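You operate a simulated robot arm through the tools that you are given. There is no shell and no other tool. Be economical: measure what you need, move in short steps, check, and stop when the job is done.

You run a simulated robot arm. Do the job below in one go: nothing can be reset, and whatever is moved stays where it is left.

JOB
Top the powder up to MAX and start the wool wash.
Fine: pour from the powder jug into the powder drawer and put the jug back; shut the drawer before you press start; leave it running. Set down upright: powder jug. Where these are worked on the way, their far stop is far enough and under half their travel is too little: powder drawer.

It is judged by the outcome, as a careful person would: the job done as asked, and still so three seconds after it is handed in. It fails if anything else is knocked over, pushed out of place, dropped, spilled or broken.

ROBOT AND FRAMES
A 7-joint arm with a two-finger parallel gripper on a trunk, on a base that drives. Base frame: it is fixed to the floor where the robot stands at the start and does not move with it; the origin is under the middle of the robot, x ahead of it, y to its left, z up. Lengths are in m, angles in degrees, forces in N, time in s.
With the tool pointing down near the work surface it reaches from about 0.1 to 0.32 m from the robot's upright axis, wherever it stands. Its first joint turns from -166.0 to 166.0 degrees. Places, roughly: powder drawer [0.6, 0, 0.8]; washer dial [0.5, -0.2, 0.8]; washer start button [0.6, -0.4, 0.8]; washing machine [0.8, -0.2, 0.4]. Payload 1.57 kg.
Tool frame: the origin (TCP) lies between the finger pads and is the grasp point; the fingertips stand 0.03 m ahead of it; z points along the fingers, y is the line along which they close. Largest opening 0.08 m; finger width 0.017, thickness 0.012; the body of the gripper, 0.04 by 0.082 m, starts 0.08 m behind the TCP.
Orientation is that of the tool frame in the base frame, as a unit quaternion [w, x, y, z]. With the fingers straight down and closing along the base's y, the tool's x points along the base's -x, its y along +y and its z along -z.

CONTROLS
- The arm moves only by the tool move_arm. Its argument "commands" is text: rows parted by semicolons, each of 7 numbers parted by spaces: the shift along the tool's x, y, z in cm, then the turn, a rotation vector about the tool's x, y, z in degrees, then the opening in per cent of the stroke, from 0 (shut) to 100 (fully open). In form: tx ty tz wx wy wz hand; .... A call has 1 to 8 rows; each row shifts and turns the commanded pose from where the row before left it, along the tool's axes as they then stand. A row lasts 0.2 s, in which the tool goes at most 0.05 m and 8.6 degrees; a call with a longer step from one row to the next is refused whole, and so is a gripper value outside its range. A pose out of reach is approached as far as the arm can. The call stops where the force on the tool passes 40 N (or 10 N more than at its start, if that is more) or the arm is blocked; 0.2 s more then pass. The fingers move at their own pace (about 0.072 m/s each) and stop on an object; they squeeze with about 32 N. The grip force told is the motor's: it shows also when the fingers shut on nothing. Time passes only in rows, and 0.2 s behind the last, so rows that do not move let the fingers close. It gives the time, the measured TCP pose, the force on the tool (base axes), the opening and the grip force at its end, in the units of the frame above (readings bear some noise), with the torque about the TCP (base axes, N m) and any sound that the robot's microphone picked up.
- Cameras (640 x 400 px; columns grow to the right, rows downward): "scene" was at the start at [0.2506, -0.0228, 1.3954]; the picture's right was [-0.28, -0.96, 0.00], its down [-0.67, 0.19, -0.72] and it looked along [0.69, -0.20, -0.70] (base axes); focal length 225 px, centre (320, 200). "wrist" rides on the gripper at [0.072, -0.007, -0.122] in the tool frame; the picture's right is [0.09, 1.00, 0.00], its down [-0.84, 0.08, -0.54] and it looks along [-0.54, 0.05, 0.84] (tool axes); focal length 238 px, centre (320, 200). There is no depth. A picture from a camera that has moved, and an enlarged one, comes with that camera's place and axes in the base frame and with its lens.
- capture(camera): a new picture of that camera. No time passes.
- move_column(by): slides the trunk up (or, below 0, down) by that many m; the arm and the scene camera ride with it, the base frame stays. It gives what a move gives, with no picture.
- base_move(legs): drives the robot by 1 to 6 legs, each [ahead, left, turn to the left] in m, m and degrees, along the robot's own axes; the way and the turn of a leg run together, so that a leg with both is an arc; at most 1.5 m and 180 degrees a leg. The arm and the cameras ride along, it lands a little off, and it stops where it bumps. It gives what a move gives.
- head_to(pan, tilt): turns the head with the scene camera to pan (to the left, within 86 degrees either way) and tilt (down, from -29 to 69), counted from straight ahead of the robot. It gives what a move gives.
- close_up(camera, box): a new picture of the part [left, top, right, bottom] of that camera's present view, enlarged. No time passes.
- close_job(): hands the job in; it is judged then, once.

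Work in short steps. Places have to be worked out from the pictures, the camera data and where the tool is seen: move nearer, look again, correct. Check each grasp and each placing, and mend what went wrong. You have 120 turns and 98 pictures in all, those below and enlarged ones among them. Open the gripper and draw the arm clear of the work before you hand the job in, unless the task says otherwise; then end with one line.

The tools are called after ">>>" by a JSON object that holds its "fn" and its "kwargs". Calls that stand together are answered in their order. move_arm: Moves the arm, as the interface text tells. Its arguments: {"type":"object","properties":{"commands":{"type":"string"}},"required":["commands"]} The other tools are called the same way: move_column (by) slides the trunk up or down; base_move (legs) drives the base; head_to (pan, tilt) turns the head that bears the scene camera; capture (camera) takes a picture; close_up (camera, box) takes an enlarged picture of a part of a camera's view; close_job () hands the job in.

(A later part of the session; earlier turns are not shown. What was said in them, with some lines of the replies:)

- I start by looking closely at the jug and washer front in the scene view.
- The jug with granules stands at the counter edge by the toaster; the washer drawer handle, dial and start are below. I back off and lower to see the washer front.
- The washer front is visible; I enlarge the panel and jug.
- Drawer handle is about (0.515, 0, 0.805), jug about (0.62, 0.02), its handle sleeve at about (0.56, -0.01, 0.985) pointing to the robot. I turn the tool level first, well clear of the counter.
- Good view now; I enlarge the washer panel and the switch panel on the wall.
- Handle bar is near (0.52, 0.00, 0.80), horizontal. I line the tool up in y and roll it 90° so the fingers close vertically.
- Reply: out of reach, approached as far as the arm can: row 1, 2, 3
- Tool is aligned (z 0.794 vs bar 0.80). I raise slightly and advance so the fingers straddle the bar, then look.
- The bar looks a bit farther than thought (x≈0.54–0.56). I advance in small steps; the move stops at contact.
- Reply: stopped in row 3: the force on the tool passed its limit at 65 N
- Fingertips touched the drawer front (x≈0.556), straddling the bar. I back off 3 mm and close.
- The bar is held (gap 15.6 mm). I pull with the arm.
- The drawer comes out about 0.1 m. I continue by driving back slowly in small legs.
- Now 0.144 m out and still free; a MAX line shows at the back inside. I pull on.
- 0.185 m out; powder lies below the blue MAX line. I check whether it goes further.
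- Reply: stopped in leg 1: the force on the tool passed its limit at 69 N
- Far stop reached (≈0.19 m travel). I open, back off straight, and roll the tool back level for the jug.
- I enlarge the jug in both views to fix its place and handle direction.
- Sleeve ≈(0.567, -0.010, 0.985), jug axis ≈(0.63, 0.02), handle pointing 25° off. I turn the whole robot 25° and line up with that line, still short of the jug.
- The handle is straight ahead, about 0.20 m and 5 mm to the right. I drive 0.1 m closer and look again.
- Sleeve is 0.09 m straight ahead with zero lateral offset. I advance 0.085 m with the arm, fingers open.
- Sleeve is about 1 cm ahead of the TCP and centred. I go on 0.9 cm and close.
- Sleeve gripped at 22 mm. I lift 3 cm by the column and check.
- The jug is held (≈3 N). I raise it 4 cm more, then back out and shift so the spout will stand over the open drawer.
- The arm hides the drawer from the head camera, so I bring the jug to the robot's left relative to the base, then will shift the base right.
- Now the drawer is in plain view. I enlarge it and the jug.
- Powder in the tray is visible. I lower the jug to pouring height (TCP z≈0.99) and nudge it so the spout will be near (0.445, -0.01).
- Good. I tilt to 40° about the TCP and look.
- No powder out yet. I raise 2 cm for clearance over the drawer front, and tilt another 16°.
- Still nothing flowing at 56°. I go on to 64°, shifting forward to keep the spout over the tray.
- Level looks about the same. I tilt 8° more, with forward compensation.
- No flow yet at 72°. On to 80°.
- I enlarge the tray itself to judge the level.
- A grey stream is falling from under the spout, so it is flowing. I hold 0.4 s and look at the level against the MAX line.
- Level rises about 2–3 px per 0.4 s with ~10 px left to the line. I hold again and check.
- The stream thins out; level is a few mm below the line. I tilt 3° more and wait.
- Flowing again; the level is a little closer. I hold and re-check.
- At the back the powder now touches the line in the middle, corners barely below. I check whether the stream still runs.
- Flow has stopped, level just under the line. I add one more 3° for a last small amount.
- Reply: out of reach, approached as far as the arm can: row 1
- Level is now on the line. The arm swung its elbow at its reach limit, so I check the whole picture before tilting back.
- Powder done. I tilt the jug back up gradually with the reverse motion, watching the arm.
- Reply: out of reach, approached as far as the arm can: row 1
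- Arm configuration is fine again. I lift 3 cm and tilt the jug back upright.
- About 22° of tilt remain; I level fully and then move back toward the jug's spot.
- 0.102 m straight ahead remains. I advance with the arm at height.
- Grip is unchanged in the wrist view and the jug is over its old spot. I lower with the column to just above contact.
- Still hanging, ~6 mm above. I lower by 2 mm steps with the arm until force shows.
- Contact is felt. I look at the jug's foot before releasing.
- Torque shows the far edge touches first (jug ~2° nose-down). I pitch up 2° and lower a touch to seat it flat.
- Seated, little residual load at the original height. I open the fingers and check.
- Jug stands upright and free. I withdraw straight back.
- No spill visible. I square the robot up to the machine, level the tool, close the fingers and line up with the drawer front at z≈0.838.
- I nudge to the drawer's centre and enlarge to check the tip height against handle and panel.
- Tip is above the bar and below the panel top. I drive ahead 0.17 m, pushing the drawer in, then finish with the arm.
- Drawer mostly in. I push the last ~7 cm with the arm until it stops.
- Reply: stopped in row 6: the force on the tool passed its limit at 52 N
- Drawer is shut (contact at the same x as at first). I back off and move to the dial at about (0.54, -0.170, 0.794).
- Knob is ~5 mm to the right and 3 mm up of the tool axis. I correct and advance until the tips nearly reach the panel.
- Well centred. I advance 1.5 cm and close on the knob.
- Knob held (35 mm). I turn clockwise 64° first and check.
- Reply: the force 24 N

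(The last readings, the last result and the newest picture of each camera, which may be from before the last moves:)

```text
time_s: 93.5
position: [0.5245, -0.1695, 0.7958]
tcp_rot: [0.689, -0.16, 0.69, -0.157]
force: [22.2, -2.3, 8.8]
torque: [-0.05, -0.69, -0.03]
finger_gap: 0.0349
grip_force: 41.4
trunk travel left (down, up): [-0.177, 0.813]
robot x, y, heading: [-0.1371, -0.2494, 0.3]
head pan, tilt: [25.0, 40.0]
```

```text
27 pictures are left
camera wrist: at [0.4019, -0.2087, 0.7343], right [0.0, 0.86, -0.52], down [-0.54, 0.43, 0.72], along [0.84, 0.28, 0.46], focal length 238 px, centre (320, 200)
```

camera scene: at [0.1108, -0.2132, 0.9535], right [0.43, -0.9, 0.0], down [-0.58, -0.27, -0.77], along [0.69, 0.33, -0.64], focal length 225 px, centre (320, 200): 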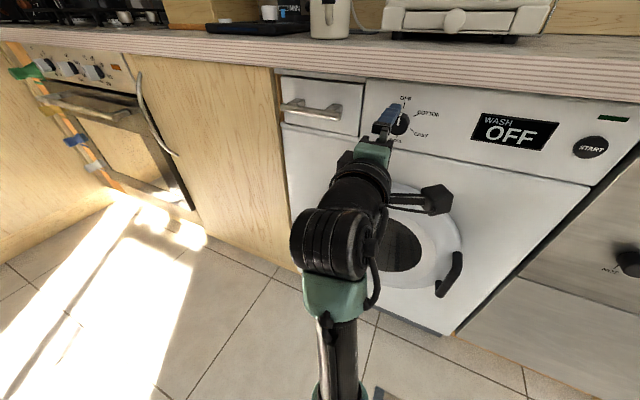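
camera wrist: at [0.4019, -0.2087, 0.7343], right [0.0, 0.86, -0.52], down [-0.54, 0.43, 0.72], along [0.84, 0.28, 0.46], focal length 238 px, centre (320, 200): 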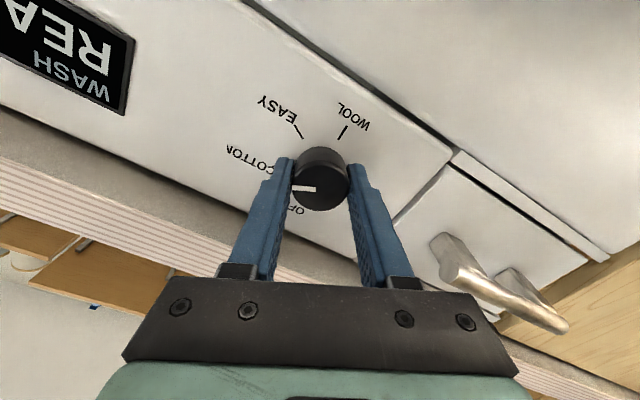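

Knob follows (display now READY-like). I continue turning 60°.

>>> {"fn": "move_arm", "kwargs": {"commands": "0 0 0.1 0 0 8 0;0 0 0 0 0 8 0;0 0 0 0 0 8 0;0 0 0 0 0 8 0;0 0 0 0 0 8 0;0 0 0 0 0 8 0;0 0 0 0 0 8 0;0 0 0 0 0 4 0"}}

>>> {"fn": "capture", "kwargs": {"camera": "wrist"}}

```text
time_s: 95.3
position: [0.5243, -0.172, 0.7952]
tcp_rot: [0.675, 0.207, 0.677, 0.209]
force: [7.3, -9.4, 9.2]
torque: [-0.03, -1.22, -0.67]
finger_gap: 0.0349
grip_force: 41.6
trunk travel left (down, up): [-0.177, 0.813]
robot x, y, heading: [-0.1376, -0.2466, 0.5]
head pan, tilt: [25.0, 40.0]
```

```text
26 pictures are left
camera wrist: at [0.4016, -0.1374, 0.7329], right [0.0, 0.88, 0.48], down [-0.54, -0.41, 0.74], along [0.84, -0.26, 0.47], focal length 238 px, centre (320, 200)
```

wrist: 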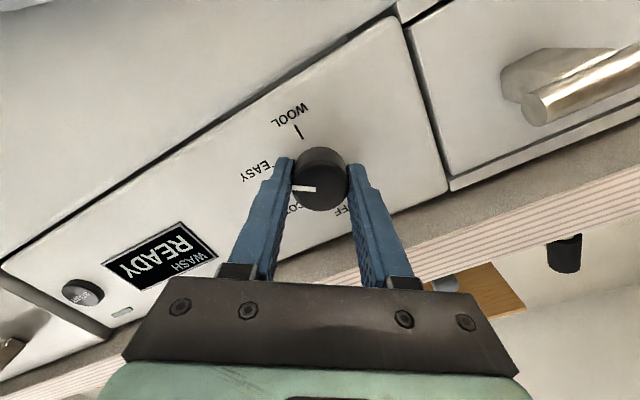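

Turned ~124°. I turn the remaining 56°.

>>> {"fn": "move_arm", "kwargs": {"commands": "0 0 0 0 0 8 0;0 0 0 0 0 8 0;0 0 0 0 0 8 0;0 0 0 0 0 8 0;0 0 0 0 0 8 0;0 0 0 0 0 8 0;0 0 0 0 0 8 0;0 0 0 0 0 0 0"}}

>>> {"fn": "capture", "kwargs": {"camera": "wrist"}}

>>> {"fn": "capture", "kwargs": {"camera": "scene"}}

```text
time_s: 97.1
position: [0.5237, -0.1708, 0.7947]
tcp_rot: [0.498, 0.501, 0.501, 0.501]
force: [-20.4, -19.9, -1.6]
torque: [-0.2, -0.52, 0.46]
finger_gap: 0.0349
grip_force: 42.2
trunk travel left (down, up): [-0.177, 0.813]
robot x, y, heading: [-0.1398, -0.248, 0.4]
head pan, tilt: [25.0, 40.0]
```

```text
25 pictures are left
camera wrist: at [0.4018, -0.1006, 0.7889], right [0.0, 0.09, 1.0], down [-0.54, -0.84, 0.08], along [0.84, -0.54, 0.04], focal length 238 px, centre (320, 200)
```

wrist: 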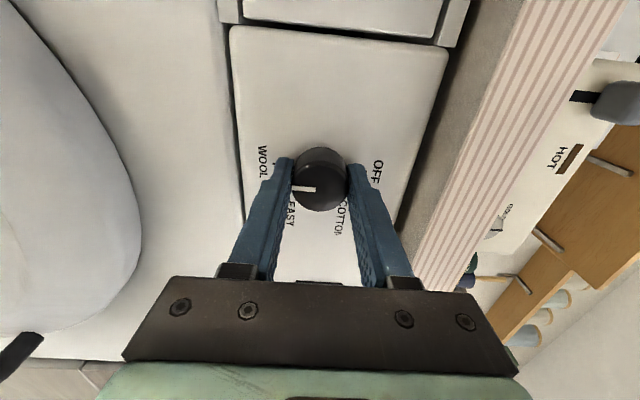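

```text
24 pictures are left
camera scene: at [0.1095, -0.2143, 0.9539], right [0.43, -0.9, 0.0], down [-0.58, -0.27, -0.77], along [0.69, 0.33, -0.64], focal length 225 px, centre (320, 200)
```

scene: 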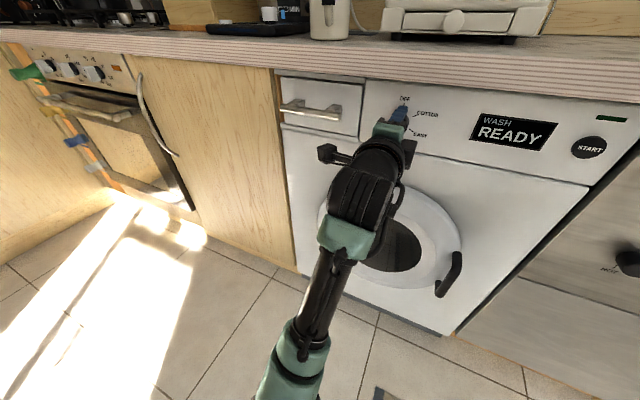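

The pointer is at WOOL and the display reads READY. I release, back off and verify.

>>> {"fn": "move_arm", "kwargs": {"commands": "0 0 0 0 0 0 40;0 0 0 0 0 0 100;0 0 0 0 0 0 100;0 0 -3 0 0 0 100;0 0 -4 0 0 0 100;0 0 0 0 0 0 0;0 0 0 0 0 0 0"}}

>>> {"fn": "capture", "kwargs": {"camera": "wrist"}}

```text
time_s: 97.8
position: [0.5236, -0.1657, 0.7838]
tcp_rot: [0.489, 0.504, 0.512, 0.494]
force: [-36.3, -2.8, -20.6]
torque: [0.12, -0.74, -0.25]
finger_gap: 0.0606
grip_force: 0.1
trunk travel left (down, up): [-0.177, 0.813]
robot x, y, heading: [-0.142, -0.2525, 0.3]
head pan, tilt: [25.0, 40.0]
stopped in row 3: the force on the tool passed its limit at 45 N (the readings are from after the stop); the commanded pose is now the measured one
```

```text
23 pictures are left
camera wrist: at [0.4007, -0.0956, 0.7803], right [0.03, 0.1, 0.99], down [-0.53, -0.84, 0.1], along [0.85, -0.53, 0.02], focal length 238 px, centre (320, 200)
```

wrist: 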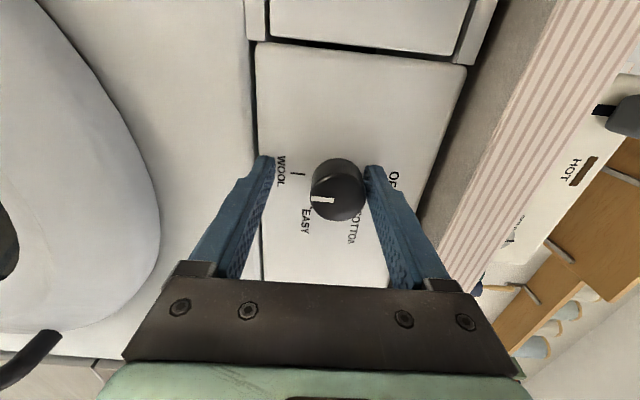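

On release the tool sprang slightly and the tips press the panel. I back straight off in small steps.

>>> {"fn": "move_arm", "kwargs": {"commands": "0 0 -0.5 0 0 0 76;0 0 -2 0 0 0 76;0 0 -4 0 0 0 76;0 0 0 0 0 0 76"}}

>>> {"fn": "capture", "kwargs": {"camera": "wrist"}}

```text
time_s: 98.8
position: [0.4619, -0.1651, 0.7881]
tcp_rot: [0.491, 0.502, 0.509, 0.498]
force: [-0.8, -0.1, -0.6]
torque: [0.06, -0.01, 0.0]
finger_gap: 0.0608
grip_force: 0.1
trunk travel left (down, up): [-0.177, 0.813]
robot x, y, heading: [-0.1376, -0.2516, 0.5]
head pan, tilt: [25.0, 40.0]
```

```text
22 pictures are left
camera wrist: at [0.3381, -0.0961, 0.7837], right [0.02, 0.09, 1.0], down [-0.53, -0.84, 0.09], along [0.85, -0.53, 0.03], focal length 238 px, centre (320, 200)
```

wrist: 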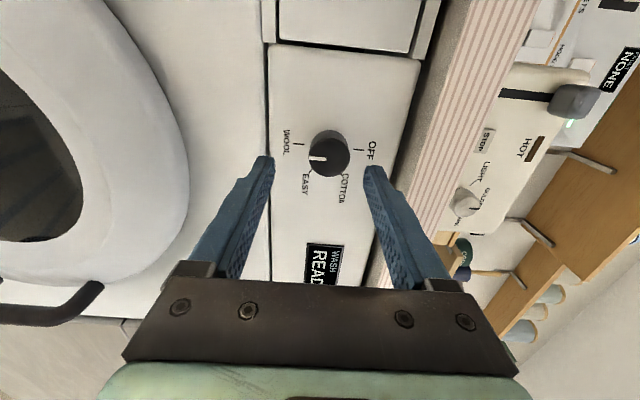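

Clear now. I enlarge the dial to see whether the pointer stays on WOOL.

>>> {"fn": "close_up", "kwargs": {"camera": "wrist", "box": [270, 110, 390, 210]}}

```text
4.00 times, centred on (330, 160) of wrist
camera zoom: at [0.3381, -0.0961, 0.7837], right [0.02, 0.09, 1.0], down [-0.53, -0.84, 0.09], along [0.85, -0.53, 0.03], focal length 953 px, centre (280, 360)
```

zoom: 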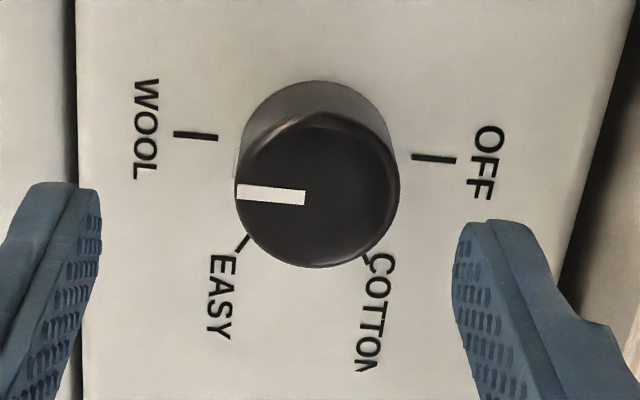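

Pointer aligns with WOOL. Next START at about (0.55, -0.444, 0.80): I close the fingers, step back slightly and slide right.

>>> {"fn": "move_arm", "kwargs": {"commands": "0 1.1 -2 0 0 0 0;0 0 0 0 0 0 0;0 0 0 0 0 0 0;0 0 0 0 0 0 0"}}

>>> {"fn": "base_move", "kwargs": {"legs": [[0, -0.279, 0]]}}

>>> {"fn": "capture", "kwargs": {"camera": "wrist"}}

>>> {"fn": "capture", "kwargs": {"camera": "scene"}}

```text
time_s: 99.8
position: [0.4415, -0.1673, 0.8006]
tcp_rot: [0.492, 0.502, 0.508, 0.498]
force: [0.4, 0.7, -0.5]
torque: [0.0, -0.01, 0.0]
finger_gap: 0.0
grip_force: 21.5
trunk travel left (down, up): [-0.177, 0.813]
robot x, y, heading: [-0.1373, -0.2521, 0.3]
head pan, tilt: [25.0, 40.0]
```

```text
time_s: 101.7
position: [0.4413, -0.4447, 0.799]
tcp_rot: [0.493, 0.503, 0.507, 0.496]
force: [1.1, 0.3, 0.1]
torque: [0.02, -0.01, 0.0]
finger_gap: 0.0
grip_force: 21.3
trunk travel left (down, up): [-0.177, 0.813]
robot x, y, heading: [-0.1381, -0.5234, 0.1]
head pan, tilt: [25.0, 40.0]
```

```text
20 pictures are left
camera wrist: at [0.3193, -0.3743, 0.7958], right [0.02, 0.09, 1.0], down [-0.53, -0.84, 0.09], along [0.85, -0.53, 0.03], focal length 238 px, centre (320, 200)
```

wrist: 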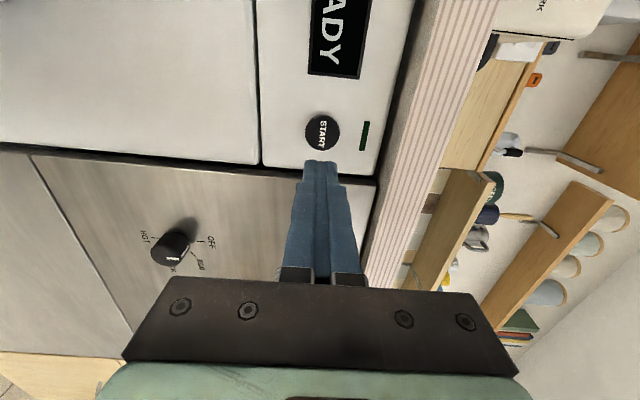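

```text
19 pictures are left
camera scene: at [0.1117, -0.4885, 0.9535], right [0.42, -0.91, 0.0], down [-0.58, -0.27, -0.77], along [0.69, 0.32, -0.64], focal length 225 px, centre (320, 200)
```

scene: 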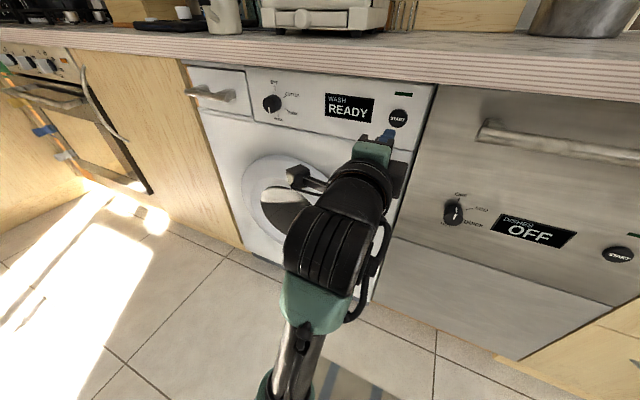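

START lies straight ahead (offset ≤3 mm). I advance till the tip meets and presses it.

>>> {"fn": "move_arm", "kwargs": {"commands": "0.2 0 3 0 0 0 0;0 0 3 0 0 0 0;0 0 0.7 0 0 0 0;0 0 0.5 0 0 0 0;0 0 0.4 0 0 0 0;0 0 0.3 0 0 0 0;0 0 0.3 0 0 0 0;0 0 0.3 0 0 0 0"}}

>>> {"fn": "capture", "kwargs": {"camera": "scene"}}

```text
time_s: 103.5
position: [0.5245, -0.4425, 0.7981]
tcp_rot: [0.493, 0.503, 0.508, 0.496]
force: [-35.7, -1.5, -10.0]
torque: [0.08, 0.11, -0.17]
finger_gap: 0.0
grip_force: 20.9
trunk travel left (down, up): [-0.177, 0.813]
robot x, y, heading: [-0.137, -0.5269, 0.0]
head pan, tilt: [25.0, 40.0]
heard: click
```

```text
18 pictures are left
camera scene: at [0.11, -0.4885, 0.9538], right [0.42, -0.91, 0.0], down [-0.58, -0.27, -0.77], along [0.69, 0.32, -0.64], focal length 225 px, centre (320, 200)
```

scene: 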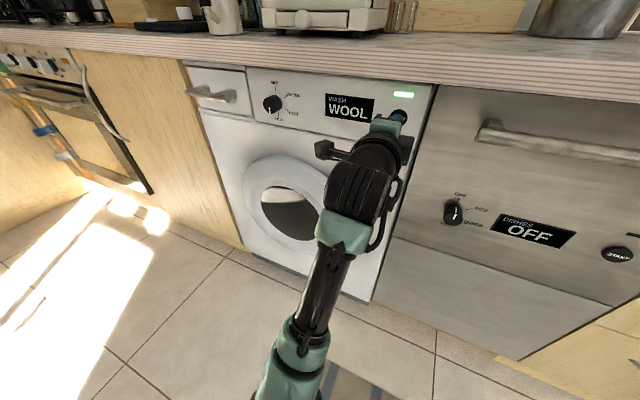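

A click, green light and display WOOL: it is running. I back the arm straight off, open the gripper and draw the base clear.

>>> {"fn": "move_arm", "kwargs": {"commands": "0 0 -1 0 0 0 0;0 0 -3 0 0 0 0;0 0 -4 0 0 0 0;0 0 0 0 0 0 100;0 0 0 0 0 0 100;0 0 0 0 0 0 100"}}

>>> {"fn": "base_move", "kwargs": {"legs": [[-0.25, 0, 0]]}}

>>> {"fn": "head_to", "kwargs": {"pan": 28, "tilt": 20}}

>>> {"fn": "capture", "kwargs": {"camera": "scene"}}

```text
time_s: 104.9
position: [0.4463, -0.4407, 0.8019]
tcp_rot: [0.493, 0.503, 0.507, 0.497]
force: [1.2, 0.0, 1.0]
torque: [-0.04, -0.01, -0.01]
finger_gap: 0.0799
grip_force: 0.1
trunk travel left (down, up): [-0.177, 0.813]
robot x, y, heading: [-0.1401, -0.5282, 0.4]
head pan, tilt: [25.0, 40.0]
```

```text
time_s: 106.7
position: [0.1965, -0.4393, 0.8025]
tcp_rot: [0.493, 0.503, 0.507, 0.497]
force: [0.1, -0.1, 0.5]
torque: [-0.01, 0.01, 0.03]
finger_gap: 0.0799
grip_force: 0.0
trunk travel left (down, up): [-0.177, 0.813]
robot x, y, heading: [-0.392, -0.5287, 0.1]
head pan, tilt: [25.0, 40.0]
```

```text
time_s: 107.5
position: [0.1955, -0.4404, 0.8031]
tcp_rot: [0.493, 0.503, 0.507, 0.497]
force: [-0.4, 0.3, 0.8]
torque: [-0.02, -0.01, -0.05]
finger_gap: 0.0802
grip_force: 0.0
trunk travel left (down, up): [-0.177, 0.813]
robot x, y, heading: [-0.3859, -0.5228, 0.0]
head pan, tilt: [28.0, 20.0]
```

```text
17 pictures are left
camera scene: at [-0.1334, -0.4808, 0.9848], right [0.47, -0.88, 0.0], down [-0.3, -0.16, -0.94], along [0.83, 0.44, -0.34], focal length 225 px, centre (320, 200)
```

scene: 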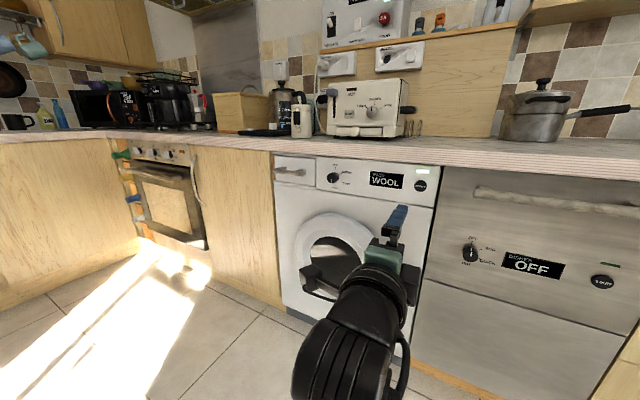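

One last enlarged check of washer panel, drawer and jug.

>>> {"fn": "close_up", "kwargs": {"camera": "scene", "box": [260, 80, 450, 210]}}

```text
3.08 times, centred on (355, 145) of scene
camera zoom: at [-0.1334, -0.4808, 0.9848], right [0.47, -0.88, 0.0], down [-0.3, -0.16, -0.94], along [0.83, 0.44, -0.34], focal length 691 px, centre (212, 369)
```

zoom: 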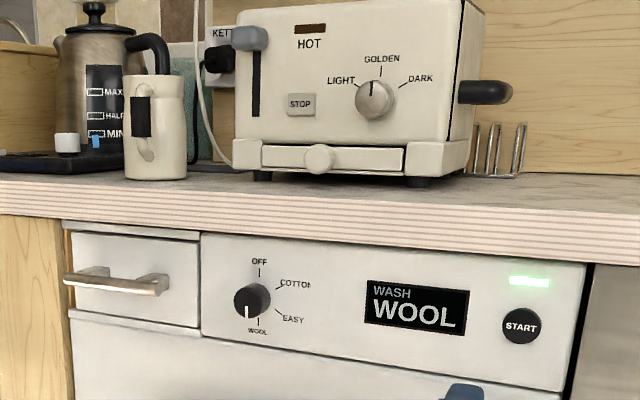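

Jug upright in its place, drawer shut, dial on WOOL with the light on, arm clear. I hand in.

>>> {"fn": "close_job", "kwargs": {}}

```text
The job is handed in.
```

The powder is topped up to the MAX line, the jug is back upright in its place, the drawer is shut, and the wool wash is running.
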